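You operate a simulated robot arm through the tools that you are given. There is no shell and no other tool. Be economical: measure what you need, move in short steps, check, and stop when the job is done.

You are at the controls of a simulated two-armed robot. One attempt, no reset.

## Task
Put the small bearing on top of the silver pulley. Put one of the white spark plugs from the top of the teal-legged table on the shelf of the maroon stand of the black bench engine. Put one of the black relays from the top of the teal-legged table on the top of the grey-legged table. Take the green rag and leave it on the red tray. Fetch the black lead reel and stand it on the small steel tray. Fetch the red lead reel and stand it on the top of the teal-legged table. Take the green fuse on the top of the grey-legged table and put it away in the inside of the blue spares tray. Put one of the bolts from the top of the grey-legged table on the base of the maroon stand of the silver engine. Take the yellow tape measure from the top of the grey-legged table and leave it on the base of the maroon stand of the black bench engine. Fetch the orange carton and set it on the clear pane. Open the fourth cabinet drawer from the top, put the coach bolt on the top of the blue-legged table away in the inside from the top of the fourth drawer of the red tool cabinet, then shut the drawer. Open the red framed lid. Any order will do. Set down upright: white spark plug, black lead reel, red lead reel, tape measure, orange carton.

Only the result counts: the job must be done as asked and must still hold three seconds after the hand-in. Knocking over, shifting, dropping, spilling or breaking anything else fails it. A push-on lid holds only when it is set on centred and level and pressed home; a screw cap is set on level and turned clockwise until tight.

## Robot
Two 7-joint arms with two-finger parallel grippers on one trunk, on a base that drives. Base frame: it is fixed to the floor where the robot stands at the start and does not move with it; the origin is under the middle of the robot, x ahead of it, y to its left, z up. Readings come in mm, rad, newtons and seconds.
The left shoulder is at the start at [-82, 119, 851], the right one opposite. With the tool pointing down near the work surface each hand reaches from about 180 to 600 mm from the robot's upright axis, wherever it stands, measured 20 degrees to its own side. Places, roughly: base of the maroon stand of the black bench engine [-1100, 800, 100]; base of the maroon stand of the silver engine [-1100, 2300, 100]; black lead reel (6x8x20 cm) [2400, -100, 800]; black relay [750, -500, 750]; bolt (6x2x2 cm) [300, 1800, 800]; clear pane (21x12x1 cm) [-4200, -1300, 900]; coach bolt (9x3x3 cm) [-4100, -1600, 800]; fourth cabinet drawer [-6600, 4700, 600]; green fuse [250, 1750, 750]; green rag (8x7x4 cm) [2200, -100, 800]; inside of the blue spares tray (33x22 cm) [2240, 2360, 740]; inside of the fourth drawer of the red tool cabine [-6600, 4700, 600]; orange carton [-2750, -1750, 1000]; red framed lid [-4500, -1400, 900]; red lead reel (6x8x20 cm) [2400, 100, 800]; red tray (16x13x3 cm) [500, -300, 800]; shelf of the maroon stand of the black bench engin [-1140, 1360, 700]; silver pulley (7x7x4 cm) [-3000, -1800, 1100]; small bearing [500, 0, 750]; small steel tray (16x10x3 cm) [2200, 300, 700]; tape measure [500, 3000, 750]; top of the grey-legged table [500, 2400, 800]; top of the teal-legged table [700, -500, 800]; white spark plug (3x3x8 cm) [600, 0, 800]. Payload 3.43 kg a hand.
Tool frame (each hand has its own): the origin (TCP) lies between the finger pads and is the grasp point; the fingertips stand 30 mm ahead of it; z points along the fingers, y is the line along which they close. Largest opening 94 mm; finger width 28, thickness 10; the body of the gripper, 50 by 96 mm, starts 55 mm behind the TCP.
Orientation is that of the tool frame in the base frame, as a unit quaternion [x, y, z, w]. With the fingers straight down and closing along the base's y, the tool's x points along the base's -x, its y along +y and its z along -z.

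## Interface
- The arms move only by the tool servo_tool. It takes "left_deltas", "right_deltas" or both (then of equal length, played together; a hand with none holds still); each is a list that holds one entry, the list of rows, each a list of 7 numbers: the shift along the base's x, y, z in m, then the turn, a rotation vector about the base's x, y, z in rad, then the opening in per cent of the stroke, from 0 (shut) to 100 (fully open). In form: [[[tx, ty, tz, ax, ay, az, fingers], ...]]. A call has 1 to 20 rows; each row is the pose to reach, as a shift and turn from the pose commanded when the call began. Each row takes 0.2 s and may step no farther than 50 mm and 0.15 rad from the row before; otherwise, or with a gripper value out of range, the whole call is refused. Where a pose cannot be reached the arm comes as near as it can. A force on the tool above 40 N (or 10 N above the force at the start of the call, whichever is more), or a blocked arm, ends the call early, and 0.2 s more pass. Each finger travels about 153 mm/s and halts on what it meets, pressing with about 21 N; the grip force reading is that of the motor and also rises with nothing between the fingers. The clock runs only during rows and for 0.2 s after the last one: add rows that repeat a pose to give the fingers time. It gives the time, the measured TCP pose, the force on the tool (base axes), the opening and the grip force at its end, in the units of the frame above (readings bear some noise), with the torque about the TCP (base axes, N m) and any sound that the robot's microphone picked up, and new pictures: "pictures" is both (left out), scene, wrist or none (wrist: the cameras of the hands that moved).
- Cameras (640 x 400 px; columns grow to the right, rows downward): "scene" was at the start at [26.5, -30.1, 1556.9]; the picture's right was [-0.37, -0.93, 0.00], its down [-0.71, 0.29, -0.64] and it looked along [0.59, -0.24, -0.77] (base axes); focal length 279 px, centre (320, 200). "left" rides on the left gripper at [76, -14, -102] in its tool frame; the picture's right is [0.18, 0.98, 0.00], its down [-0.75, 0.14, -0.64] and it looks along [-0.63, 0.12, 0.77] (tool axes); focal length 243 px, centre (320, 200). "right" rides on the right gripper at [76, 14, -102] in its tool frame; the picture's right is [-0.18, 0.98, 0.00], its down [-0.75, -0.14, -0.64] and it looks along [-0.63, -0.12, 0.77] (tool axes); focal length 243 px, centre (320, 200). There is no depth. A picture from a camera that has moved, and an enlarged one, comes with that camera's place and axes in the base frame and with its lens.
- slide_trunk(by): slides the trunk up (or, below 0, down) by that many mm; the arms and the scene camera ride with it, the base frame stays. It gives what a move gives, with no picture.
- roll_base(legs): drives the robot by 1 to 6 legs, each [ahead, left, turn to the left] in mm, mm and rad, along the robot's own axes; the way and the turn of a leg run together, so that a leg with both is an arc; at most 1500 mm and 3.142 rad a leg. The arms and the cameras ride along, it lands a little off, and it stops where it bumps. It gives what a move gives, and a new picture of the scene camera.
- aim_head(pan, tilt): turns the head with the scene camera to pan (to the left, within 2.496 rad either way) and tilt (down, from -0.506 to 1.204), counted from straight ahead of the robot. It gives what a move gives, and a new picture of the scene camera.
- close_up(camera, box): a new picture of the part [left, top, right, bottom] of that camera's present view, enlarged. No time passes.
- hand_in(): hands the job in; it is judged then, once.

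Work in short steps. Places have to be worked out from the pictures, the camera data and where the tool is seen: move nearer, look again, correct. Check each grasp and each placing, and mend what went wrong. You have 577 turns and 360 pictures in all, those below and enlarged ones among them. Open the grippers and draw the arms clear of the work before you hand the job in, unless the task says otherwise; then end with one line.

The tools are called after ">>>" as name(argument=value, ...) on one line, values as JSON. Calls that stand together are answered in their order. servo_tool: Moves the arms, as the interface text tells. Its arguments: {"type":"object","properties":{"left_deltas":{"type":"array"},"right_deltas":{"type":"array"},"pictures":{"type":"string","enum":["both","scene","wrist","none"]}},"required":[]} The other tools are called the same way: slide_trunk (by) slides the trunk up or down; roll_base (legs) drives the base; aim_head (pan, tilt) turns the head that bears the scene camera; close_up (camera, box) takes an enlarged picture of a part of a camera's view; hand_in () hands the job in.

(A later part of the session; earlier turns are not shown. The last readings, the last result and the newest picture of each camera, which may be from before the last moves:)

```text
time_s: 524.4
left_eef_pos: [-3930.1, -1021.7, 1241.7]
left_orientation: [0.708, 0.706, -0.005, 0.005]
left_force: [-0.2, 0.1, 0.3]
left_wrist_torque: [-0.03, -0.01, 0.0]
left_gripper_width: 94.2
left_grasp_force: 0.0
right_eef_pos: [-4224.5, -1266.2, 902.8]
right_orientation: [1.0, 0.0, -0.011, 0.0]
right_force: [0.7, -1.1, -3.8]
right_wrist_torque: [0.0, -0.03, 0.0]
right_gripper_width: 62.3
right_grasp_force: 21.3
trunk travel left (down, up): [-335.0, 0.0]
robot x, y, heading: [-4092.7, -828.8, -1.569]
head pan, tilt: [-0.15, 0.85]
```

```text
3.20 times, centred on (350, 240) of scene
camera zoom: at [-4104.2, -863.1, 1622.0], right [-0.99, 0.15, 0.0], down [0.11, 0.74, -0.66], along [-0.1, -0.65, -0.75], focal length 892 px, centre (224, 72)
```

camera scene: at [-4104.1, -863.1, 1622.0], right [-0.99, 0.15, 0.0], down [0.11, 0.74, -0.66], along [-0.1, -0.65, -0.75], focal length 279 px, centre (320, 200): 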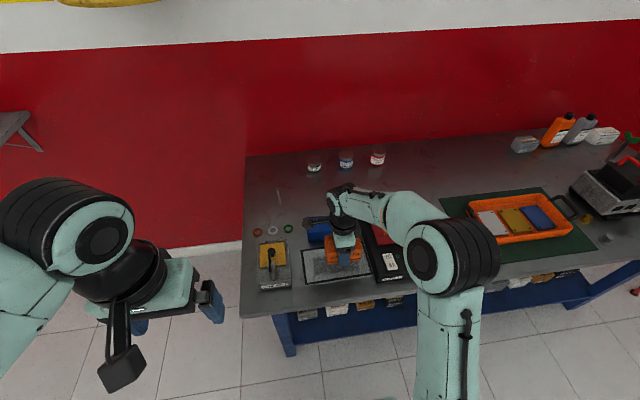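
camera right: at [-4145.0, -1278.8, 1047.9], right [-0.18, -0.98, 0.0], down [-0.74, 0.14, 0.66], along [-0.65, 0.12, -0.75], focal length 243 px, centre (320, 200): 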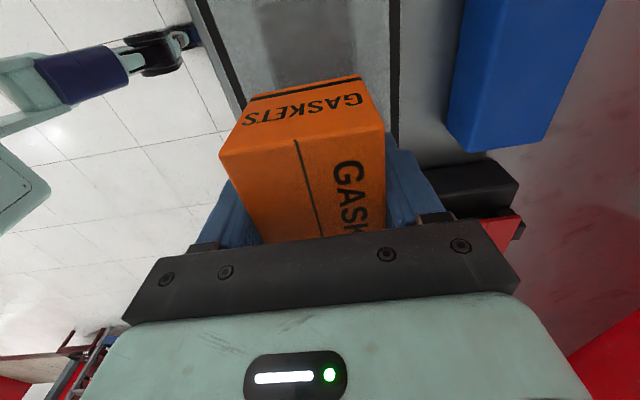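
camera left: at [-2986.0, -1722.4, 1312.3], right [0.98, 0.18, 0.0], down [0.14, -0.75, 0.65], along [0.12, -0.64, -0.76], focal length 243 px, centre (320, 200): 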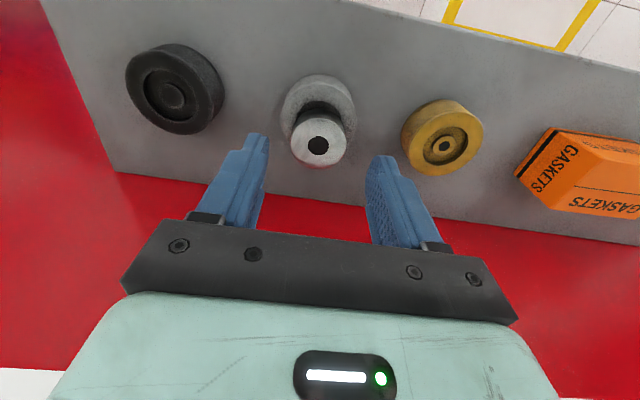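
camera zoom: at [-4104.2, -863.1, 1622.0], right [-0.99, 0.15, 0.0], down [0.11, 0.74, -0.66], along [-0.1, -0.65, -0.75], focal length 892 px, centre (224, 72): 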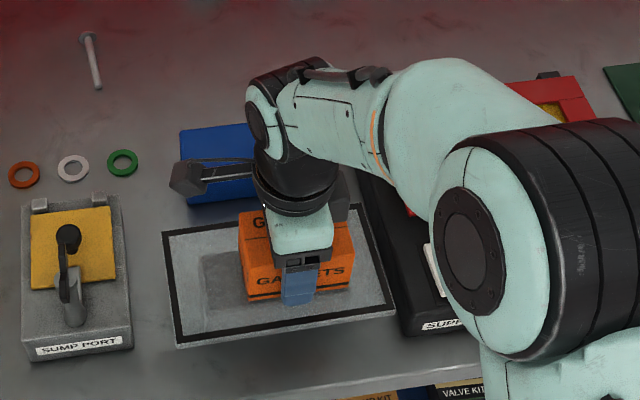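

Recomputed: pane z≈850, centre (-4214,-1270). Nearly there; I keep lowering in small steps with a slight x shift.

>>> servo_tool(right_deltas=[[[0.006, -0.002, -0.003, 0, 0, 0, 0], [0.006, -0.002, -0.006, 0, 0, 0, 0], [0.006, -0.002, -0.006, 0, 0, 0, 0]]], pictures="none")

>>> servo_tool(right_deltas=[[[0, 0, -0.003, 0, 0, 0, 0], [0, 0, -0.006, 0, 0, 0, 0], [0, 0, -0.006, 0, 0, 0, 0]]], pictures="none")

>>> servo_tool(right_deltas=[[[0, 0, -0.003, 0, 0, 0, 0], [0, 0, -0.006, 0, 0, 0, 0], [0, 0, -0.006, 0, 0, 0, 0]]], pictures="none")

```text
time_s: 525.1
left_eef_pos: [-3929.4, -1021.5, 1241.5]
left_orientation: [0.708, 0.706, -0.006, 0.004]
left_force: [0.8, -0.3, 0.7]
left_wrist_torque: [-0.01, -0.04, 0.0]
left_gripper_width: 94.1
left_grasp_force: 0.0
right_eef_pos: [-4218.3, -1267.1, 899.1]
right_orientation: [1.0, 0.001, -0.012, 0.003]
right_force: [-0.8, -0.1, 13.0]
right_wrist_torque: [0.47, 0.37, 0.0]
right_gripper_width: 62.4
right_grasp_force: 20.8
trunk travel left (down, up): [-335.0, 0.0]
robot x, y, heading: [-4092.0, -827.5, -1.572]
head pan, tilt: [-0.15, 0.85]
```

```text
time_s: 525.9
left_eef_pos: [-3929.8, -1018.3, 1240.8]
left_orientation: [0.708, 0.707, -0.005, 0.004]
left_force: [-0.4, 0.0, 0.1]
left_wrist_torque: [0.02, 0.0, 0.0]
left_gripper_width: 94.0
left_grasp_force: 0.0
right_eef_pos: [-4218.0, -1267.3, 895.2]
right_orientation: [1.0, 0.0, -0.011, 0.002]
right_force: [-0.4, 5.5, 18.7]
right_wrist_torque: [0.88, 0.08, 0.0]
right_gripper_width: 62.3
right_grasp_force: 21.2
trunk travel left (down, up): [-335.0, 0.0]
robot x, y, heading: [-4090.8, -827.3, -1.566]
head pan, tilt: [-0.15, 0.85]
stopped in row 3 (right hand): the force on the tool passed its limit at 41 N (the readings are from after the stop); the commanded pose is now the measured one
```

```text
time_s: 526.4
left_eef_pos: [-3930.2, -1020.1, 1240.7]
left_orientation: [0.707, 0.707, -0.006, 0.004]
left_force: [0.4, -0.4, 0.0]
left_wrist_torque: [-0.01, 0.0, 0.02]
left_gripper_width: 94.3
left_grasp_force: 0.0
right_eef_pos: [-4218.4, -1267.4, 895.3]
right_orientation: [1.0, 0.0, -0.01, 0.004]
right_force: [-0.4, 8.8, 19.5]
right_wrist_torque: [1.04, 0.21, -0.01]
right_gripper_width: 62.5
right_grasp_force: 21.0
trunk travel left (down, up): [-335.0, 0.0]
robot x, y, heading: [-4093.0, -831.6, -1.57]
head pan, tilt: [-0.15, 0.85]
stopped in row 2 (right hand): the force on the tool passed its limit at 45 N (the readings are from after the stop); the commanded pose is now the measured one
```

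Contact around z≈899, slightly uneven. I look closely before releasing.

>>> close_up(camera="scene", box=[290, 210, 400, 300])

>>> close_up(camera="right", box=[160, 0, 480, 200])

```text
4.44 times, centred on (345, 255) of scene
camera zoom: at [-4103.9, -860.7, 1621.9], right [-0.99, 0.15, 0.0], down [0.11, 0.74, -0.66], along [-0.1, -0.65, -0.75], focal length 1238 px, centre (209, -44)
```

zoom: 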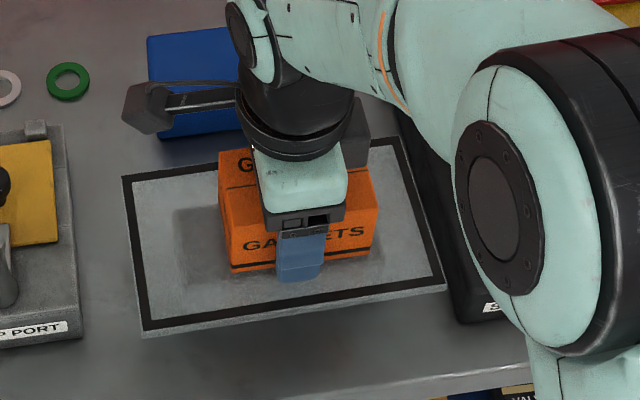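

```text
2.00 times, centred on (320, 100) of right
camera zoom: at [-4139.4, -1280.6, 996.1], right [-0.18, -0.98, 0.01], down [-0.74, 0.15, 0.66], along [-0.65, 0.11, -0.75], focal length 485 px, centre (320, 400)
```

zoom: 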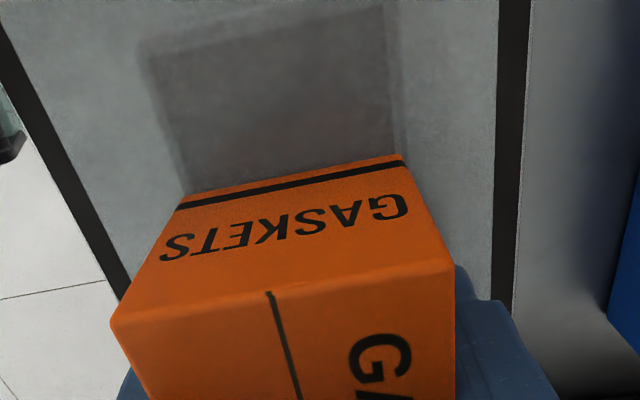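

Carton sits flat on the pane. I ease up 2 mm, open and rise vertically.

>>> servo_tool(right_deltas=[[[0, 0, 0.003, 0, 0, 0, 0], [0, 0, 0.003, 0, 0, 0, 72], [0, 0, 0.003, 0, 0, 0, 85], [0, 0, 0.003, 0, 0, 0, 100], [0, 0, 0.003, 0, 0, 0, 100], [0, 0, 0.04, 0, 0, 0, 100], [0, 0, 0.08, 0, 0, 0, 100], [0, 0, 0.12, 0, 0, 0, 100], [0, 0, 0.165, 0, 0, 0, 100]]], pictures="both")

```text
time_s: 528.4
left_eef_pos: [-3929.9, -1020.6, 1241.1]
left_orientation: [0.708, 0.706, -0.006, 0.004]
left_force: [-0.5, 0.6, -0.2]
left_wrist_torque: [-0.01, 0.0, -0.03]
left_gripper_width: 94.0
left_grasp_force: 0.1
right_eef_pos: [-4219.6, -1269.7, 1057.1]
right_orientation: [1.0, -0.001, -0.011, 0.003]
right_force: [-0.2, -0.6, 0.0]
right_wrist_torque: [-0.01, -0.02, -0.03]
right_gripper_width: 94.0
right_grasp_force: 0.1
trunk travel left (down, up): [-335.0, 0.0]
robot x, y, heading: [-4089.8, -828.4, -1.571]
head pan, tilt: [-0.15, 0.85]
camera scene: at [-4104.2, -862.2, 1622.0], right [-0.99, 0.15, 0.0], down [0.11, 0.74, -0.66], along [-0.1, -0.65, -0.75], focal length 279 px, centre (320, 200)
camera right: at [-4141.2, -1282.7, 1159.1], right [-0.18, -0.98, 0.01], down [-0.74, 0.15, 0.66], along [-0.65, 0.11, -0.75], focal length 243 px, centre (320, 200)
```

scene: 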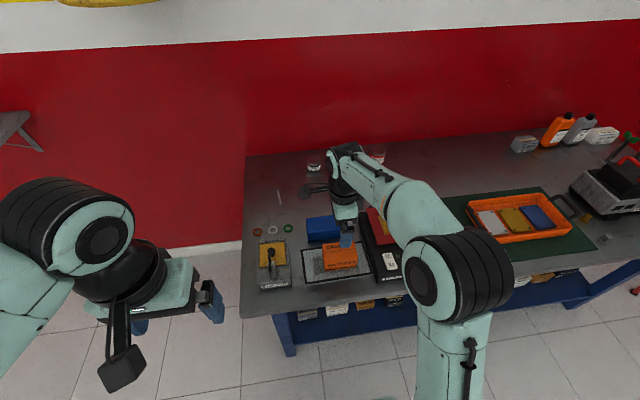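
right: 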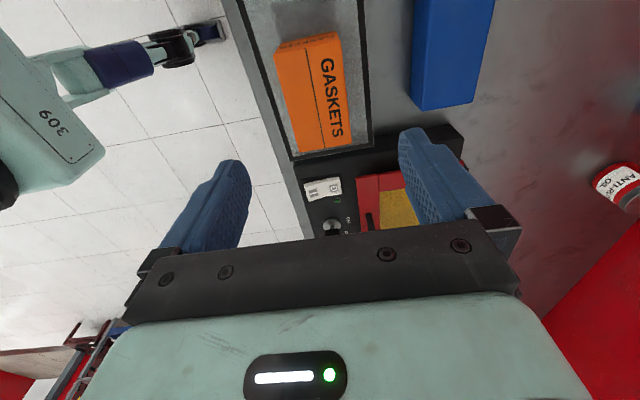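

Carton stands on the pane. Next the lid: I retract the right hand a little and shift the base right to face the test box.

>>> servo_tool(right_deltas=[[[0, 0.04, 0.02, 0, 0, 0, 80], [0, 0.08, 0.03, 0, 0, 0, 60], [0, 0.12, 0.04, 0, 0, 0, 60], [0, 0.16, 0.04, 0, 0, 0, 60], [-0.03, 0.19, 0.04, 0, 0, 0, 60], [-0.07, 0.2, 0.04, 0, 0, 0, 60]]], pictures="none")

>>> roll_base(legs=[[0, -230, 0]])

>>> close_up(camera="right", box=[0, 0, 640, 400])

```text
time_s: 529.8
left_eef_pos: [-3931.3, -1020.8, 1241.3]
left_orientation: [0.708, 0.706, -0.005, 0.004]
left_force: [0.0, -0.4, 0.3]
left_wrist_torque: [-0.02, 0.01, -0.02]
left_gripper_width: 93.8
left_grasp_force: 0.1
right_eef_pos: [-4289.8, -1068.8, 1099.3]
right_orientation: [1.0, 0.0, -0.01, 0.005]
right_force: [-0.1, -0.2, -0.1]
right_wrist_torque: [0.02, -0.03, 0.02]
right_gripper_width: 56.0
right_grasp_force: 0.0
trunk travel left (down, up): [-335.0, 0.0]
robot x, y, heading: [-4091.0, -829.7, -1.568]
head pan, tilt: [-0.15, 0.85]
```

```text
time_s: 532.4
left_eef_pos: [-4158.2, -1021.0, 1240.2]
left_orientation: [0.707, 0.708, -0.006, 0.005]
left_force: [-0.6, 0.4, 0.5]
left_wrist_torque: [0.03, 0.02, 0.01]
left_gripper_width: 93.9
left_grasp_force: 0.0
right_eef_pos: [-4516.5, -1069.3, 1098.0]
right_orientation: [1.0, 0.002, -0.01, 0.004]
right_force: [-0.7, -0.4, 0.3]
right_wrist_torque: [0.01, 0.01, -0.05]
right_gripper_width: 56.3
right_grasp_force: 0.0
trunk travel left (down, up): [-335.0, 0.0]
robot x, y, heading: [-4320.5, -827.7, -1.571]
head pan, tilt: [-0.15, 0.85]
camera scene: at [-4332.1, -863.0, 1622.0], right [-0.99, 0.15, 0.0], down [0.11, 0.74, -0.66], along [-0.1, -0.65, -0.75], focal length 279 px, centre (320, 200)
```

scene: 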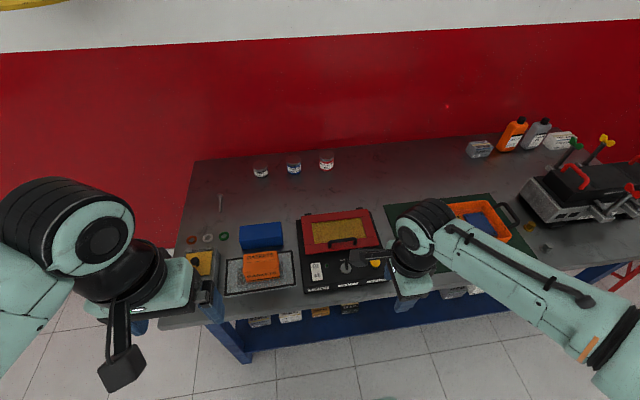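

```text
1.00 times, centred on (320, 200) of right (not enlarged: the box is as wide or as high as the picture)
camera zoom: at [-4438.1, -1082.8, 1200.3], right [-0.18, -0.98, 0.01], down [-0.74, 0.14, 0.66], along [-0.65, 0.11, -0.75], focal length 243 px, centre (320, 200)
```

zoom: 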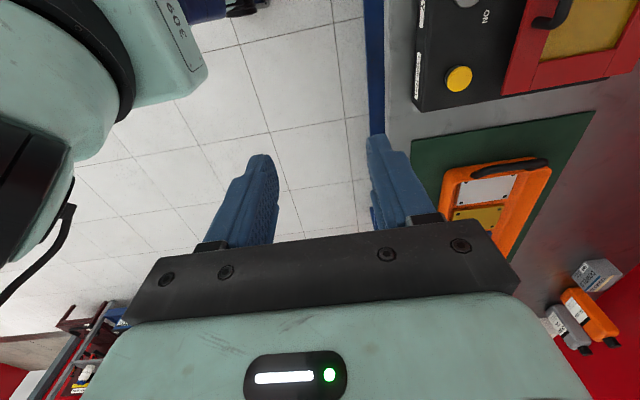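

Clear view of the test box; I enlarge it.

>>> close_up(camera="scene", box=[200, 190, 400, 310])

```text
3.20 times, centred on (300, 250) of scene
camera zoom: at [-4332.1, -863.0, 1622.0], right [-0.99, 0.15, 0.0], down [0.11, 0.74, -0.66], along [-0.1, -0.65, -0.75], focal length 892 px, centre (384, 40)
```

zoom: 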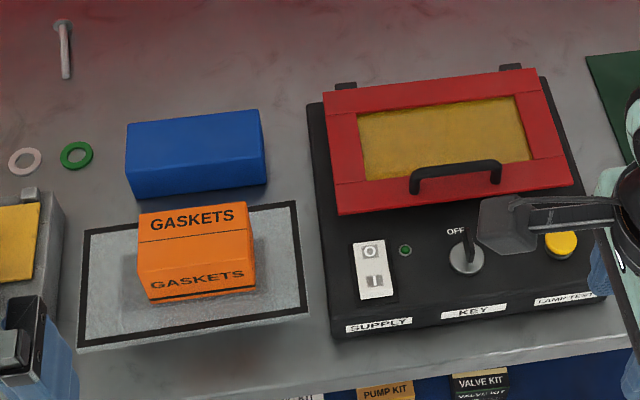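

Handle bar at about (-4472,-1316,~897), hinge near y≈-1443. I roll 100 mm nearer for reach, then bring the right hand above the handle.

>>> roll_base(legs=[[100, 0, 0]])

>>> servo_tool(right_deltas=[[[0.015, -0.045, -0.01, 0, 0, 0, 60], [0.03, -0.085, -0.02, 0, 0, 0, 60], [0.044, -0.125, -0.04, 0, 0, 0, 60], [0.044, -0.14, -0.08, 0, 0, 0, 60], [0.044, -0.14, -0.09, 0, 0, 0, 60]]], pictures="both")

```text
time_s: 533.5
left_eef_pos: [-4158.8, -1120.0, 1241.2]
left_orientation: [0.707, 0.707, -0.005, 0.004]
left_force: [-0.1, -0.8, -0.6]
left_wrist_torque: [0.0, 0.01, -0.02]
left_gripper_width: 94.1
left_grasp_force: 0.0
right_eef_pos: [-4516.8, -1168.1, 1097.5]
right_orientation: [1.0, 0.002, -0.01, 0.004]
right_force: [-0.3, -0.2, 0.2]
right_wrist_torque: [0.01, 0.02, 0.0]
right_gripper_width: 56.5
right_grasp_force: 0.1
trunk travel left (down, up): [-335.0, 0.0]
robot x, y, heading: [-4321.9, -926.5, -1.57]
head pan, tilt: [-0.15, 0.85]
camera scene: at [-4331.8, -961.8, 1621.7], right [-0.99, 0.15, 0.0], down [0.11, 0.74, -0.66], along [-0.1, -0.65, -0.75], focal length 279 px, centre (320, 200)
```

scene: 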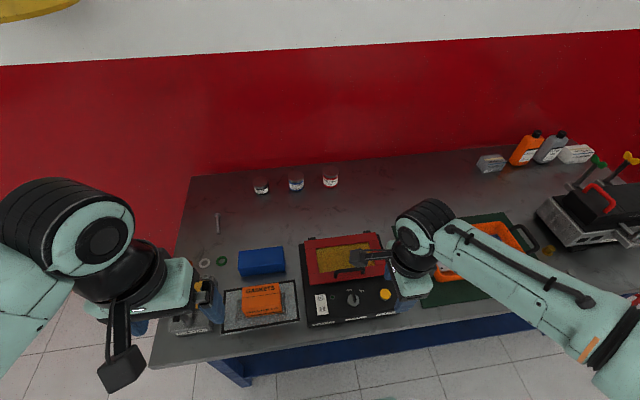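

```text
time_s: 534.7
left_eef_pos: [-4158.2, -1119.9, 1239.7]
left_orientation: [0.706, 0.708, -0.006, 0.004]
left_force: [-1.5, -0.4, -0.7]
left_wrist_torque: [-0.03, 0.02, -0.01]
left_gripper_width: 94.1
left_grasp_force: 0.0
right_eef_pos: [-4473.0, -1310.3, 1007.9]
right_orientation: [1.0, 0.001, -0.01, 0.003]
right_force: [0.1, 0.6, -1.0]
right_wrist_torque: [-0.02, 0.02, 0.01]
right_gripper_width: 56.4
right_grasp_force: 0.0
trunk travel left (down, up): [-335.0, 0.0]
robot x, y, heading: [-4319.7, -930.4, -1.567]
head pan, tilt: [-0.15, 0.85]
camera scene: at [-4331.8, -962.2, 1621.9], right [-0.99, 0.15, 0.0], down [0.11, 0.74, -0.66], along [-0.1, -0.65, -0.75], focal length 279 px, centre (320, 200)
camera right: at [-4394.1, -1322.9, 1110.2], right [-0.18, -0.98, 0.01], down [-0.74, 0.14, 0.66], along [-0.65, 0.11, -0.75], focal length 243 px, centre (320, 200)
```

scene: 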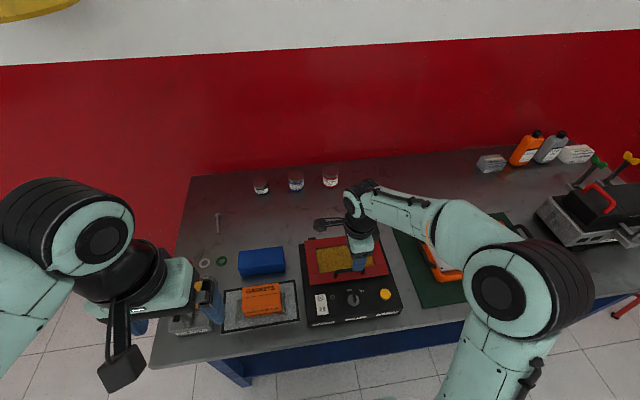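
right: 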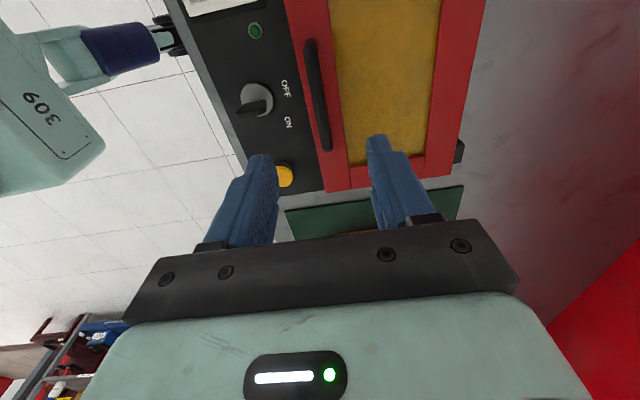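

Handle aligned: centre (-4463,-1309). I narrow the fingers, shift 9 mm in x and lower toward it.

>>> servo_tool(right_deltas=[[[0.009, 0.001, -0.02, 0, 0, 0, 38], [0.009, 0.001, -0.055, 0, 0, 0, 38], [0.009, 0.001, -0.07, 0, 0, 0, 38], [0.009, 0.001, -0.07, 0, 0, 0, 38]]], pictures="wrist")

```text
time_s: 535.7
left_eef_pos: [-4157.6, -1120.5, 1240.1]
left_orientation: [0.706, 0.708, -0.005, 0.005]
left_force: [-0.2, 0.1, -0.6]
left_wrist_torque: [-0.02, 0.01, -0.03]
left_gripper_width: 93.9
left_grasp_force: 0.1
right_eef_pos: [-4461.9, -1308.2, 939.2]
right_orientation: [1.0, 0.002, -0.011, 0.004]
right_force: [-0.3, -0.4, -0.5]
right_wrist_torque: [0.02, -0.03, -0.01]
right_gripper_width: 36.0
right_grasp_force: 0.1
trunk travel left (down, up): [-335.0, 0.0]
robot x, y, heading: [-4319.3, -929.6, -1.569]
head pan, tilt: [-0.15, 0.85]
camera right: at [-4384.4, -1321.4, 1040.9], right [-0.18, -0.98, 0.01], down [-0.74, 0.14, 0.66], along [-0.65, 0.11, -0.75], focal length 243 px, centre (320, 200)
```

right: 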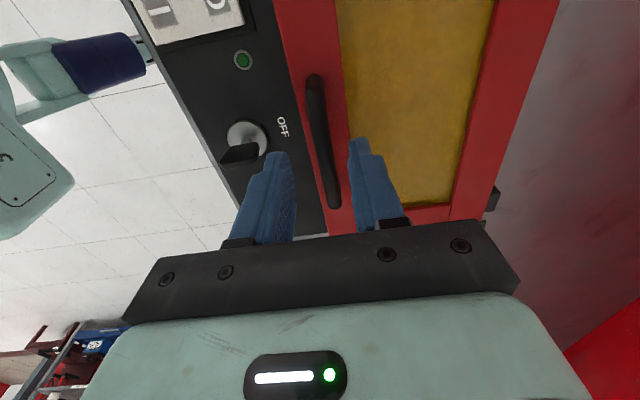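

Bar height ≈902. I lower 18 mm, trim x/y, and close on the bar.

>>> servo_tool(right_deltas=[[[0.006, -0.002, -0.01, 0, 0, 0, 38], [0.006, -0.002, -0.018, 0, 0, 0, 38], [0.006, -0.002, -0.018, 0, 0, 0, 38], [0.006, -0.002, -0.018, 0, 0, 0, 0], [0.006, -0.002, -0.018, 0, 0, 0, 0]]], pictures="wrist")

```text
time_s: 536.9
left_eef_pos: [-4158.1, -1122.1, 1240.2]
left_orientation: [0.707, 0.707, -0.005, 0.004]
left_force: [0.3, -1.1, -0.2]
left_wrist_torque: [0.02, 0.02, 0.03]
left_gripper_width: 93.9
left_grasp_force: 0.1
right_eef_pos: [-4456.7, -1312.8, 921.0]
right_orientation: [1.0, 0.0, -0.01, 0.006]
right_force: [0.3, -11.5, -2.6]
right_wrist_torque: [-0.2, -0.23, -0.23]
right_gripper_width: 10.2
right_grasp_force: 44.5
trunk travel left (down, up): [-335.0, 0.0]
robot x, y, heading: [-4321.6, -929.2, -1.567]
head pan, tilt: [-0.15, 0.85]
camera right: at [-4378.1, -1325.0, 1022.6], right [-0.18, -0.98, 0.01], down [-0.74, 0.15, 0.65], along [-0.65, 0.11, -0.76], focal length 243 px, centre (320, 200)
```

right: 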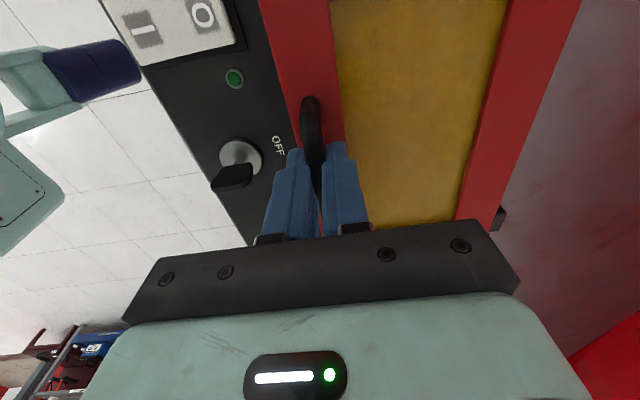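

Bar gripped (10 mm). I start lifting along the hinge arc.

>>> servo_tool(right_deltas=[[[0, -0.005, 0.016, 0, 0, 0, 0], [0, -0.012, 0.032, 0, 0, 0, 0], [0, -0.022, 0.046, 0, 0, 0, 0], [0, -0.033, 0.06, 0, 0, 0, 0], [0, -0.045, 0.071, 0, 0, 0, 0], [0, -0.059, 0.081, 0, 0, 0, 0]]], pictures="both")

```text
time_s: 538.3
left_eef_pos: [-4156.2, -1118.0, 1239.5]
left_orientation: [0.707, 0.707, -0.006, 0.005]
left_force: [0.2, -0.3, 0.3]
left_wrist_torque: [-0.01, 0.0, 0.03]
left_gripper_width: 93.8
left_grasp_force: 0.1
right_eef_pos: [-4455.9, -1367.6, 1003.8]
right_orientation: [1.0, 0.002, -0.01, 0.006]
right_force: [3.5, 8.1, 9.6]
right_wrist_torque: [0.19, 0.64, -1.03]
right_gripper_width: 10.6
right_grasp_force: 43.8
trunk travel left (down, up): [-335.0, 0.0]
robot x, y, heading: [-4319.9, -929.2, -1.566]
head pan, tilt: [-0.15, 0.85]
camera scene: at [-4331.0, -960.5, 1622.1], right [-0.99, 0.15, 0.0], down [0.11, 0.74, -0.66], along [-0.1, -0.65, -0.75], focal length 279 px, centre (320, 200)
camera right: at [-4378.1, -1380.3, 1105.8], right [-0.18, -0.98, 0.01], down [-0.74, 0.15, 0.66], along [-0.65, 0.11, -0.76], focal length 243 px, centre (320, 200)
```

scene: 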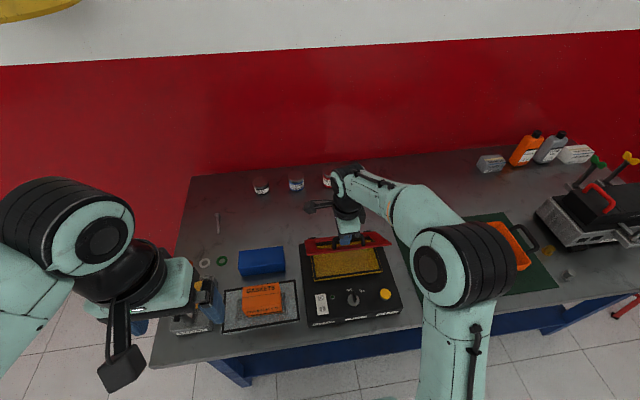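
right: 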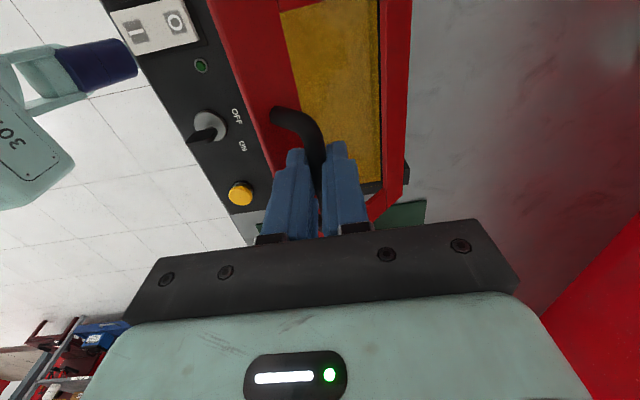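

Lid is rising with little force. I continue along the arc.

>>> servo_tool(right_deltas=[[[0, -0.008, 0.004, 0, 0, 0, 0], [0, -0.016, 0.008, 0, 0, 0, 0], [0, -0.024, 0.011, 0, 0, 0, 0], [0, -0.032, 0.014, 0, 0, 0, 0], [0, -0.04, 0.016, 0, 0, 0, 0], [0, -0.049, 0.018, 0, 0, 0, 0], [0, -0.057, 0.019, 0, 0, 0, 0], [0, -0.066, 0.02, 0, 0, 0, 0]]], pictures="both")

```text
time_s: 540.1
left_eef_pos: [-4157.3, -1118.9, 1241.2]
left_orientation: [0.706, 0.708, -0.006, 0.005]
left_force: [-0.3, -0.5, 0.5]
left_wrist_torque: [-0.02, -0.02, 0.03]
left_gripper_width: 94.3
left_grasp_force: 0.1
right_eef_pos: [-4457.5, -1434.9, 1025.6]
right_orientation: [1.0, 0.001, -0.008, 0.009]
right_force: [3.4, 3.7, 36.6]
right_wrist_torque: [0.07, 0.04, -1.26]
right_gripper_width: 10.6
right_grasp_force: 44.1
trunk travel left (down, up): [-335.0, 0.0]
robot x, y, heading: [-4320.8, -927.5, -1.57]
head pan, tilt: [-0.15, 0.85]
camera scene: at [-4330.2, -959.1, 1622.2], right [-0.99, 0.15, 0.0], down [0.11, 0.74, -0.66], along [-0.1, -0.65, -0.75], focal length 279 px, centre (320, 200)
camera right: at [-4378.3, -1446.5, 1127.7], right [-0.18, -0.98, 0.02], down [-0.74, 0.15, 0.65], along [-0.65, 0.1, -0.76], focal length 243 px, centre (320, 200)
```

scene: 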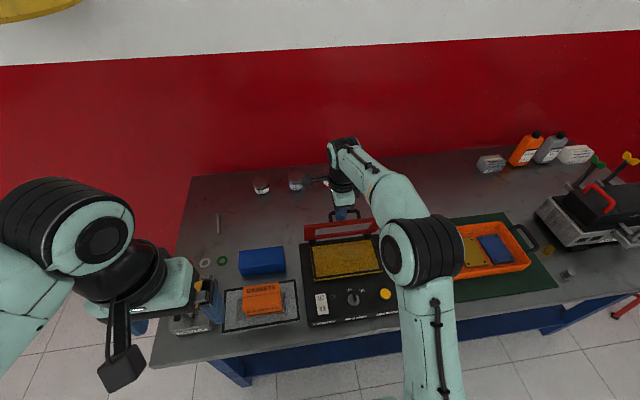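
right: 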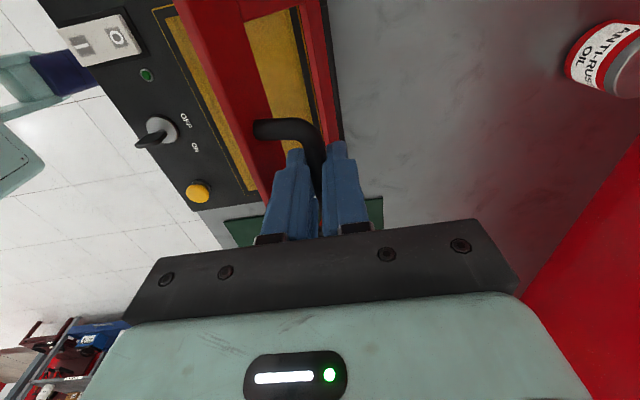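

Upward force shows the true arc is higher. I raise 8 mm and continue backward gently.

>>> servo_tool(right_deltas=[[[0, 0, 0.008, 0, 0, 0, 0], [0, -0.008, 0.011, 0, 0, 0, 0], [0, -0.016, 0.012, 0, 0, 0, 0], [0, -0.024, 0.013, 0, 0, 0, 0]]], pictures="wrist")

```text
time_s: 541.1
left_eef_pos: [-4157.2, -1123.2, 1238.5]
left_orientation: [0.707, 0.707, -0.004, 0.002]
left_force: [1.1, -0.2, 0.0]
left_wrist_torque: [0.0, 0.03, -0.07]
left_gripper_width: 94.2
left_grasp_force: 0.1
right_eef_pos: [-4457.9, -1459.6, 1029.4]
right_orientation: [1.0, 0.001, -0.011, -0.002]
right_force: [6.8, 2.0, -37.1]
right_wrist_torque: [0.06, -0.12, -1.29]
right_gripper_width: 11.2
right_grasp_force: 45.2
trunk travel left (down, up): [-335.0, 0.0]
robot x, y, heading: [-4322.6, -931.1, -1.568]
head pan, tilt: [-0.15, 0.85]
camera right: at [-4378.6, -1473.4, 1131.1], right [-0.18, -0.98, 0.0], down [-0.74, 0.14, 0.66], along [-0.65, 0.12, -0.75], focal length 243 px, centre (320, 200)
```

right: 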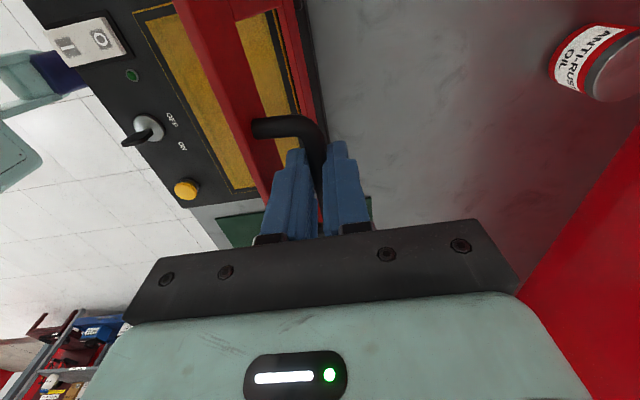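

Past the apex (lid near 85°). I ease down and move back further.

>>> servo_tool(right_deltas=[[[0, 0, -0.005, 0, 0, 0, 0], [0, -0.007, -0.007, 0, 0, 0, 0], [0, -0.014, -0.01, 0, 0, 0, 0], [0, -0.022, -0.013, 0, 0, 0, 0], [0, -0.028, -0.016, 0, 0, 0, 0]]], pictures="both")

```text
time_s: 542.3
left_eef_pos: [-4156.3, -1119.2, 1241.4]
left_orientation: [0.707, 0.707, -0.006, 0.005]
left_force: [-0.8, 1.0, 1.0]
left_wrist_torque: [0.0, 0.02, -0.02]
left_gripper_width: 94.1
left_grasp_force: 0.1
right_eef_pos: [-4457.3, -1491.4, 1024.3]
right_orientation: [1.0, 0.001, -0.01, 0.011]
right_force: [0.7, -7.3, 24.3]
right_wrist_torque: [-0.15, 0.9, -1.26]
right_gripper_width: 10.4
right_grasp_force: 44.2
trunk travel left (down, up): [-335.0, 0.0]
robot x, y, heading: [-4322.5, -927.4, -1.572]
head pan, tilt: [-0.15, 0.85]
camera scene: at [-4330.9, -961.8, 1622.4], right [-0.99, 0.15, 0.0], down [0.11, 0.74, -0.66], along [-0.1, -0.65, -0.75], focal length 279 px, centre (320, 200)
camera right: at [-4378.9, -1501.6, 1125.9], right [-0.18, -0.98, 0.02], down [-0.74, 0.15, 0.65], along [-0.65, 0.1, -0.76], focal length 243 px, centre (320, 200)
```

scene: 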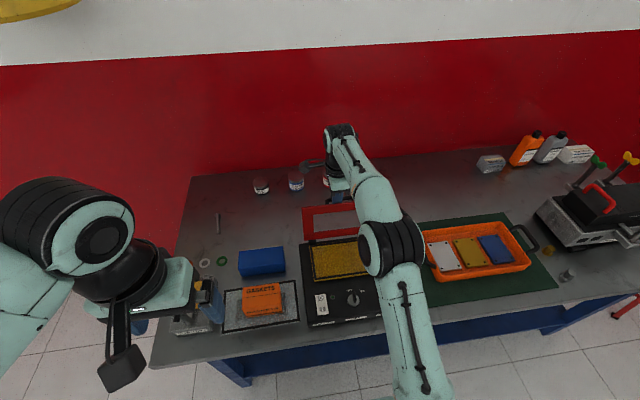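
right: 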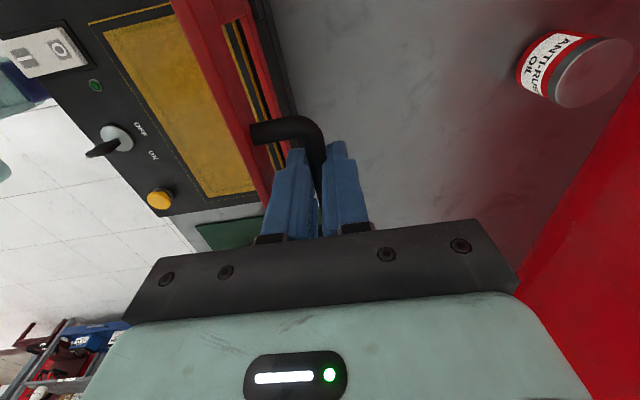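

Lid looks slightly past vertical. I push a little further back.

>>> servo_tool(right_deltas=[[[0, -0.006, 0.002, 0, 0, 0, 0], [0, -0.012, 0.0, 0, 0, 0, 0], [0, -0.018, -0.003, 0, 0, 0, 0]]], pictures="none")

>>> close_up(camera="scene", box=[270, 150, 430, 330])

```text
time_s: 543.1
left_eef_pos: [-4156.9, -1116.5, 1241.3]
left_orientation: [0.707, 0.707, -0.006, 0.005]
left_force: [0.3, -0.3, 0.0]
left_wrist_torque: [0.0, -0.01, -0.04]
left_gripper_width: 94.1
left_grasp_force: 0.1
right_eef_pos: [-4457.8, -1503.0, 1018.8]
right_orientation: [1.0, 0.001, -0.01, 0.007]
right_force: [0.1, 0.8, 25.9]
right_wrist_torque: [0.02, 0.54, -1.28]
right_gripper_width: 10.6
right_grasp_force: 44.3
trunk travel left (down, up): [-335.0, 0.0]
robot x, y, heading: [-4319.7, -927.1, -1.569]
head pan, tilt: [-0.15, 0.85]
```

```text
2.22 times, centred on (350, 240) of scene
camera zoom: at [-4331.2, -958.8, 1622.0], right [-0.99, 0.15, 0.0], down [0.11, 0.74, -0.66], along [-0.1, -0.65, -0.75], focal length 619 px, centre (253, 111)
```

zoom: 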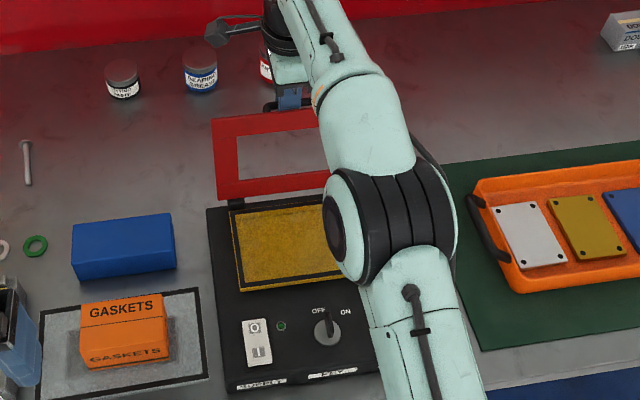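

Lid is past vertical. I open slightly, and rise out of the handle.

>>> servo_tool(right_deltas=[[[0, 0, 0, 0, 0, 0, 22], [0, 0, 0, 0, 0, 0, 22], [0, -0.002, 0.02, 0, 0, 0, 22], [0, -0.002, 0.06, 0, 0, 0, 22], [0, -0.002, 0.1, 0, 0, 0, 22]]], pictures="both")

```text
time_s: 544.3
left_eef_pos: [-4157.7, -1119.3, 1241.0]
left_orientation: [0.707, 0.707, -0.006, 0.005]
left_force: [1.0, 1.4, -0.3]
left_wrist_torque: [0.0, -0.01, -0.01]
left_gripper_width: 94.2
left_grasp_force: 0.0
right_eef_pos: [-4463.9, -1479.1, 1105.8]
right_orientation: [1.0, 0.002, -0.01, 0.004]
right_force: [0.6, -0.2, -0.2]
right_wrist_torque: [-0.03, 0.0, -0.03]
right_gripper_width: 20.8
right_grasp_force: 0.0
right hand out of reach, approached as far as the arm can: row 4, 5
trunk travel left (down, up): [-335.0, 0.0]
robot x, y, heading: [-4317.2, -929.1, -1.568]
head pan, tilt: [-0.15, 0.85]
camera scene: at [-4331.8, -961.9, 1622.0], right [-0.99, 0.15, 0.0], down [0.11, 0.74, -0.66], along [-0.1, -0.65, -0.75], focal length 279 px, centre (320, 200)
camera right: at [-4384.0, -1492.6, 1206.9], right [-0.18, -0.98, 0.01], down [-0.74, 0.14, 0.66], along [-0.65, 0.11, -0.75], focal length 243 px, centre (320, 200)
```

scene: 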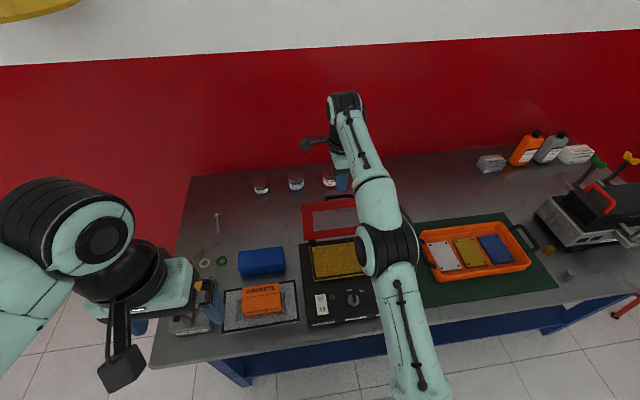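
right: 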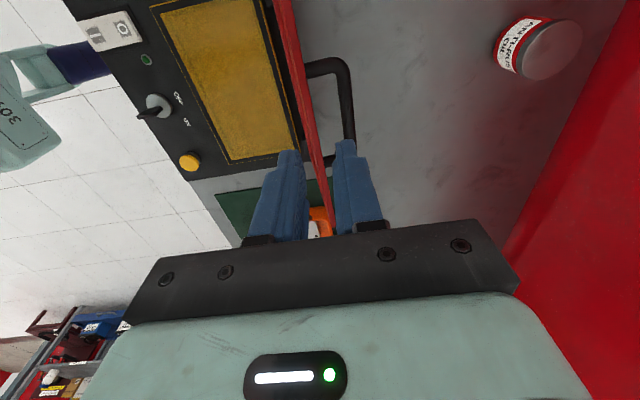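

Lid stays open, hand is above it. The arm is near its limit, so I draw it back while swinging toward robot-left to re-bend the elbow.

>>> servo_tool(right_deltas=[[[0.01, 0.03, 0.02, 0, 0, 0, 22], [0.02, 0.06, 0.03, 0, 0, 0, 22], [0.04, 0.1, 0.03, 0, 0, 0, 22], [0.06, 0.14, 0.03, 0, 0, 0, 40], [0.07, 0.18, 0.03, 0, 0, 0, 40], [0.07, 0.22, 0.03, 0, 0, 0, 40]]], pictures="scene")

```text
time_s: 545.7
left_eef_pos: [-4158.2, -1118.7, 1241.5]
left_orientation: [0.707, 0.707, -0.006, 0.004]
left_force: [-0.3, 0.2, 0.6]
left_wrist_torque: [0.03, -0.04, 0.0]
left_gripper_width: 94.0
left_grasp_force: 0.1
right_eef_pos: [-4392.3, -1258.9, 1135.6]
right_orientation: [1.0, 0.002, -0.011, 0.005]
right_force: [-0.3, 0.3, 0.1]
right_wrist_torque: [-0.01, 0.02, -0.03]
right_gripper_width: 37.5
right_grasp_force: 0.1
trunk travel left (down, up): [-335.0, 0.0]
robot x, y, heading: [-4318.4, -932.2, -1.567]
head pan, tilt: [-0.15, 0.85]
camera scene: at [-4332.4, -961.2, 1621.9], right [-0.99, 0.15, 0.0], down [0.11, 0.74, -0.66], along [-0.1, -0.65, -0.75], focal length 279 px, centre (320, 200)
```

scene: 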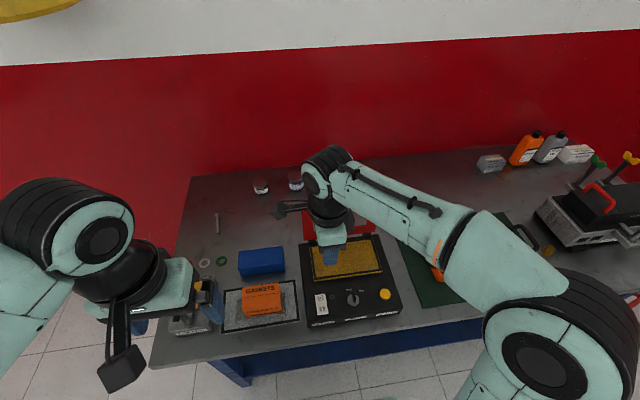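

I undo the right wrist turn while retracting, then back away and check the lid.

>>> servo_tool(right_deltas=[[[0, 0.04, 0.01, 0, 0, 0.14, 60], [0, 0.08, 0.02, 0, 0, 0.28, 60], [-0.01, 0.1, 0.03, 0, 0, 0.42, 60], [-0.02, 0.1, 0.04, 0, 0, 0.56, 60], [-0.03, 0.1, 0.04, 0, 0, 0.7, 60], [-0.04, 0.1, 0.04, 0, 0, 0.84, 60], [-0.05, 0.1, 0.04, 0, 0, 0.98, 60], [-0.06, 0.1, 0.04, 0, 0, 1.12, 60], [-0.07, 0.1, 0.04, 0, 0, 1.26, 60], [-0.08, 0.1, 0.04, 0, 0, 1.4, 60], [-0.08, 0.1, 0.04, 0, 0, 1.54, 60], [-0.08, 0.1, 0.04, 0, 0, 1.57, 60]]], pictures="none")

>>> roll_base(legs=[[-400, 0, 0]])

>>> close_up(camera="scene", box=[180, 80, 500, 280])

```text
time_s: 548.3
left_eef_pos: [-4157.2, -1119.3, 1240.6]
left_orientation: [0.707, 0.707, -0.006, 0.004]
left_force: [1.2, -0.7, 0.2]
left_wrist_torque: [0.03, 0.01, 0.03]
left_gripper_width: 94.0
left_grasp_force: 0.1
right_eef_pos: [-4470.9, -1162.5, 1175.9]
right_orientation: [0.706, 0.709, -0.004, 0.011]
right_force: [-0.3, -0.4, -0.2]
right_wrist_torque: [0.02, 0.03, 0.04]
right_gripper_width: 56.6
right_grasp_force: 0.2
trunk travel left (down, up): [-335.0, 0.0]
robot x, y, heading: [-4318.3, -925.6, -1.57]
head pan, tilt: [-0.15, 0.85]
```

```text
time_s: 550.8
left_eef_pos: [-4158.7, -722.8, 1240.6]
left_orientation: [0.707, 0.707, -0.005, 0.004]
left_force: [0.1, -0.4, -0.6]
left_wrist_torque: [0.02, -0.01, 0.06]
left_gripper_width: 94.1
left_grasp_force: 0.1
right_eef_pos: [-4470.9, -763.6, 1175.8]
right_orientation: [0.706, 0.708, -0.004, 0.01]
right_force: [0.1, -0.2, -0.2]
right_wrist_torque: [0.01, -0.03, -0.03]
right_gripper_width: 56.3
right_grasp_force: 0.0
trunk travel left (down, up): [-335.0, 0.0]
robot x, y, heading: [-4317.4, -528.9, -1.569]
head pan, tilt: [-0.15, 0.85]
camera scene: at [-4332.9, -564.6, 1622.1], right [-0.99, 0.15, 0.0], down [0.11, 0.74, -0.66], along [-0.1, -0.65, -0.75], focal length 279 px, centre (320, 200)
```

scene: 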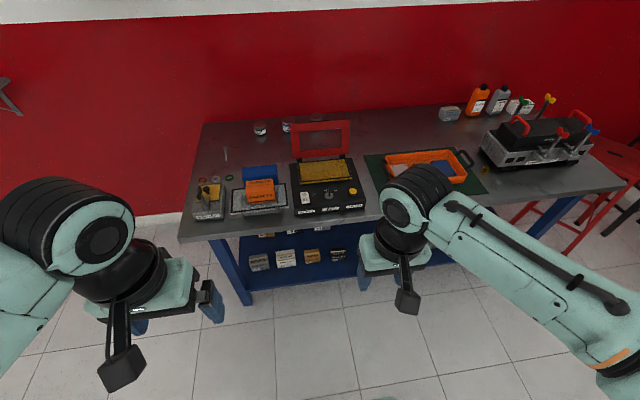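

```text
2.00 times, centred on (340, 180) of scene
camera zoom: at [-4332.9, -564.6, 1622.1], right [-0.99, 0.15, 0.0], down [0.11, 0.74, -0.66], along [-0.1, -0.65, -0.75], focal length 557 px, centre (280, 240)
```

zoom: 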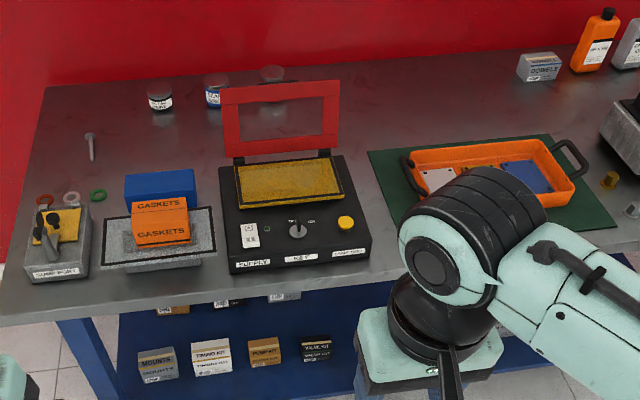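

The lid is standing open and the carton is fine. The coach bolt lies at about (-4046,-1645), near the table's left end, so I go round to that end, facing it.

>>> roll_base(legs=[[0, 720, 0], [0, 0, -1.57], [0, 700, 0]])

>>> aim_head(pan=0.3, tilt=0.75)

```text
time_s: 567.9
left_eef_pos: [-3793.6, -1399.7, 1241.7]
left_orientation: [1.0, -0.012, -0.007, -0.002]
left_force: [-0.8, 0.6, 0.3]
left_wrist_torque: [-0.04, 0.01, 0.03]
left_gripper_width: 94.1
left_grasp_force: 0.1
right_eef_pos: [-3827.0, -1086.2, 1176.2]
right_orientation: [1.0, -0.01, -0.01, 0.004]
right_force: [0.5, -0.5, 0.4]
right_wrist_torque: [0.04, 0.01, 0.0]
right_gripper_width: 56.2
right_grasp_force: 0.0
trunk travel left (down, up): [-335.0, 0.0]
robot x, y, heading: [-3594.4, -1247.6, 3.123]
head pan, tilt: [-0.15, 0.85]
camera scene: at [-3631.0, -1231.0, 1622.0], right [0.17, 0.99, 0.0], down [0.74, -0.13, -0.66], along [-0.65, 0.11, -0.75], focal length 279 px, centre (320, 200)
```

scene: 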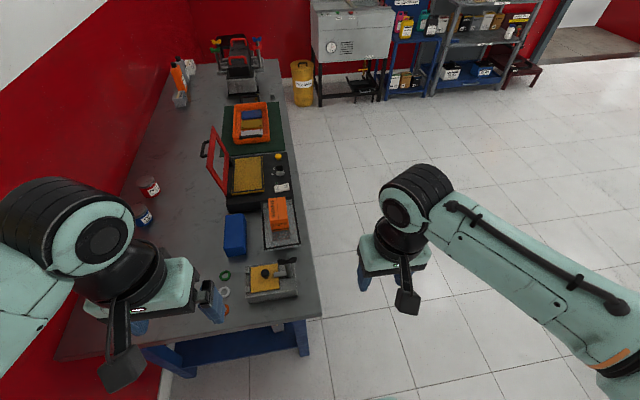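

```text
time_s: 568.8
left_eef_pos: [-3793.5, -1399.1, 1241.4]
left_orientation: [1.0, -0.012, -0.007, -0.001]
left_force: [-0.4, -0.1, 0.3]
left_wrist_torque: [-0.04, -0.01, 0.01]
left_gripper_width: 94.2
left_grasp_force: 0.1
right_eef_pos: [-3826.4, -1086.1, 1176.5]
right_orientation: [1.0, -0.01, -0.009, 0.003]
right_force: [-0.6, 0.2, 0.9]
right_wrist_torque: [-0.01, 0.02, 0.0]
right_gripper_width: 56.4
right_grasp_force: 0.2
trunk travel left (down, up): [-335.0, 0.0]
robot x, y, heading: [-3595.9, -1241.7, 3.118]
head pan, tilt: [0.3, 0.75]
camera scene: at [-3633.6, -1267.0, 1630.0], right [-0.28, 0.96, 0.0], down [0.66, 0.19, -0.73], along [-0.7, -0.2, -0.68], focal length 279 px, centre (320, 200)
```

scene: 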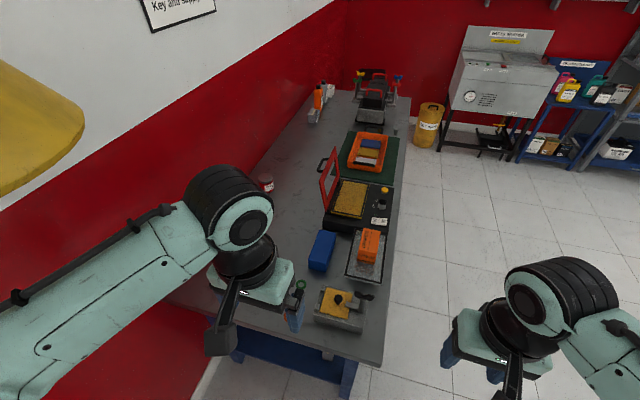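

I check the left wrist camera for the bolt.

>>> close_up(camera="left", box=[0, 0, 640, 400])

```text
1.00 times, centred on (320, 200) of left (not enlarged: the box is as wide or as high as the picture)
camera zoom: at [-3716.1, -1387.7, 1340.6], right [0.16, -0.99, 0.0], down [-0.75, -0.12, 0.65], along [-0.64, -0.1, -0.76], focal length 243 px, centre (320, 200)
```

zoom: 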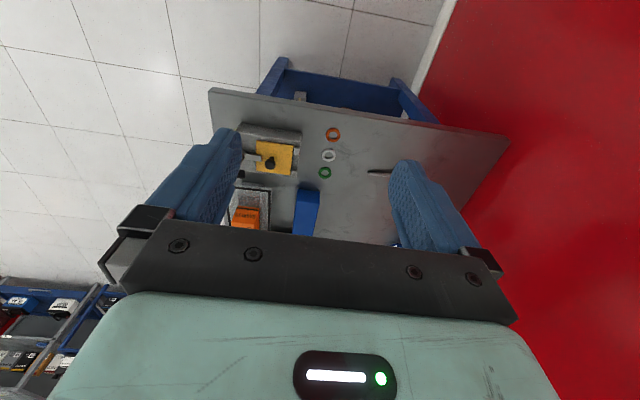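

Bolt tip near (-4060,-1605). I extend and lower the left hand over the free table area, then strafe toward the wall.

>>> servo_tool(left_deltas=[[[-0.03, -0.01, -0.03, 0, 0, 0, 100], [-0.06, -0.02, -0.06, 0, 0, 0, 100], [-0.09, -0.03, -0.09, 0, 0, 0, 90], [-0.12, -0.04, -0.12, 0, 0, 0, 80], [-0.15, -0.05, -0.155, 0, 0, 0, 70], [-0.18, -0.05, -0.19, 0, 0, 0, 70], [-0.2, -0.05, -0.23, 0, 0, 0, 70], [-0.2, -0.05, -0.27, 0, 0, 0, 70]]], pictures="none")

>>> roll_base(legs=[[0, 170, 0.02]])

>>> close_up(camera="left", box=[0, 0, 640, 400])

```text
time_s: 570.5
left_eef_pos: [-3993.9, -1448.4, 969.6]
left_orientation: [1.0, -0.012, -0.006, -0.001]
left_force: [-0.2, -0.5, -0.4]
left_wrist_torque: [0.05, 0.01, -0.01]
left_gripper_width: 65.9
left_grasp_force: 0.1
right_eef_pos: [-3827.8, -1086.1, 1175.4]
right_orientation: [1.0, -0.01, -0.01, 0.005]
right_force: [-0.3, -0.2, 1.0]
right_wrist_torque: [0.02, 0.0, 0.02]
right_gripper_width: 56.3
right_grasp_force: 0.1
trunk travel left (down, up): [-335.0, 0.0]
robot x, y, heading: [-3597.3, -1240.1, 3.116]
head pan, tilt: [0.3, 0.75]
```

```text
time_s: 572.6
left_eef_pos: [-3991.6, -1621.7, 970.0]
left_orientation: [1.0, -0.002, -0.007, -0.001]
left_force: [0.3, 0.2, 0.2]
left_wrist_torque: [0.0, 0.02, 0.01]
left_gripper_width: 65.5
left_grasp_force: 0.1
right_eef_pos: [-3831.5, -1257.9, 1175.0]
right_orientation: [1.0, -0.001, -0.01, 0.004]
right_force: [0.4, -0.7, -0.2]
right_wrist_torque: [-0.03, -0.02, 0.03]
right_gripper_width: 56.5
right_grasp_force: 0.1
trunk travel left (down, up): [-335.0, 0.0]
robot x, y, heading: [-3596.2, -1403.4, 3.143]
head pan, tilt: [0.3, 0.75]
camera scene: at [-3634.8, -1434.1, 1630.0], right [-0.3, 0.96, 0.0], down [0.65, 0.2, -0.73], along [-0.7, -0.22, -0.68], focal length 279 px, centre (320, 200)
```

scene: 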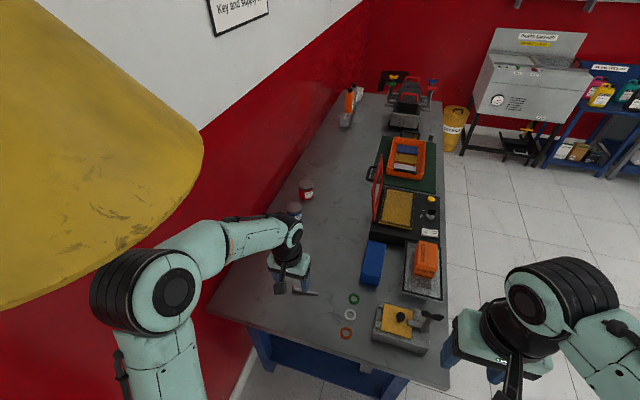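

```text
1.00 times, centred on (320, 200) of left (not enlarged: the box is as wide or as high as the picture)
camera zoom: at [-3914.0, -1609.2, 1070.3], right [0.18, -0.98, 0.0], down [-0.75, -0.14, 0.65], along [-0.64, -0.12, -0.76], focal length 243 px, centre (320, 200)
```

zoom: 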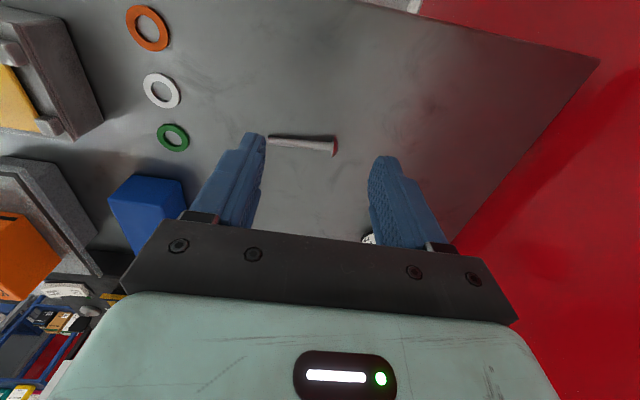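

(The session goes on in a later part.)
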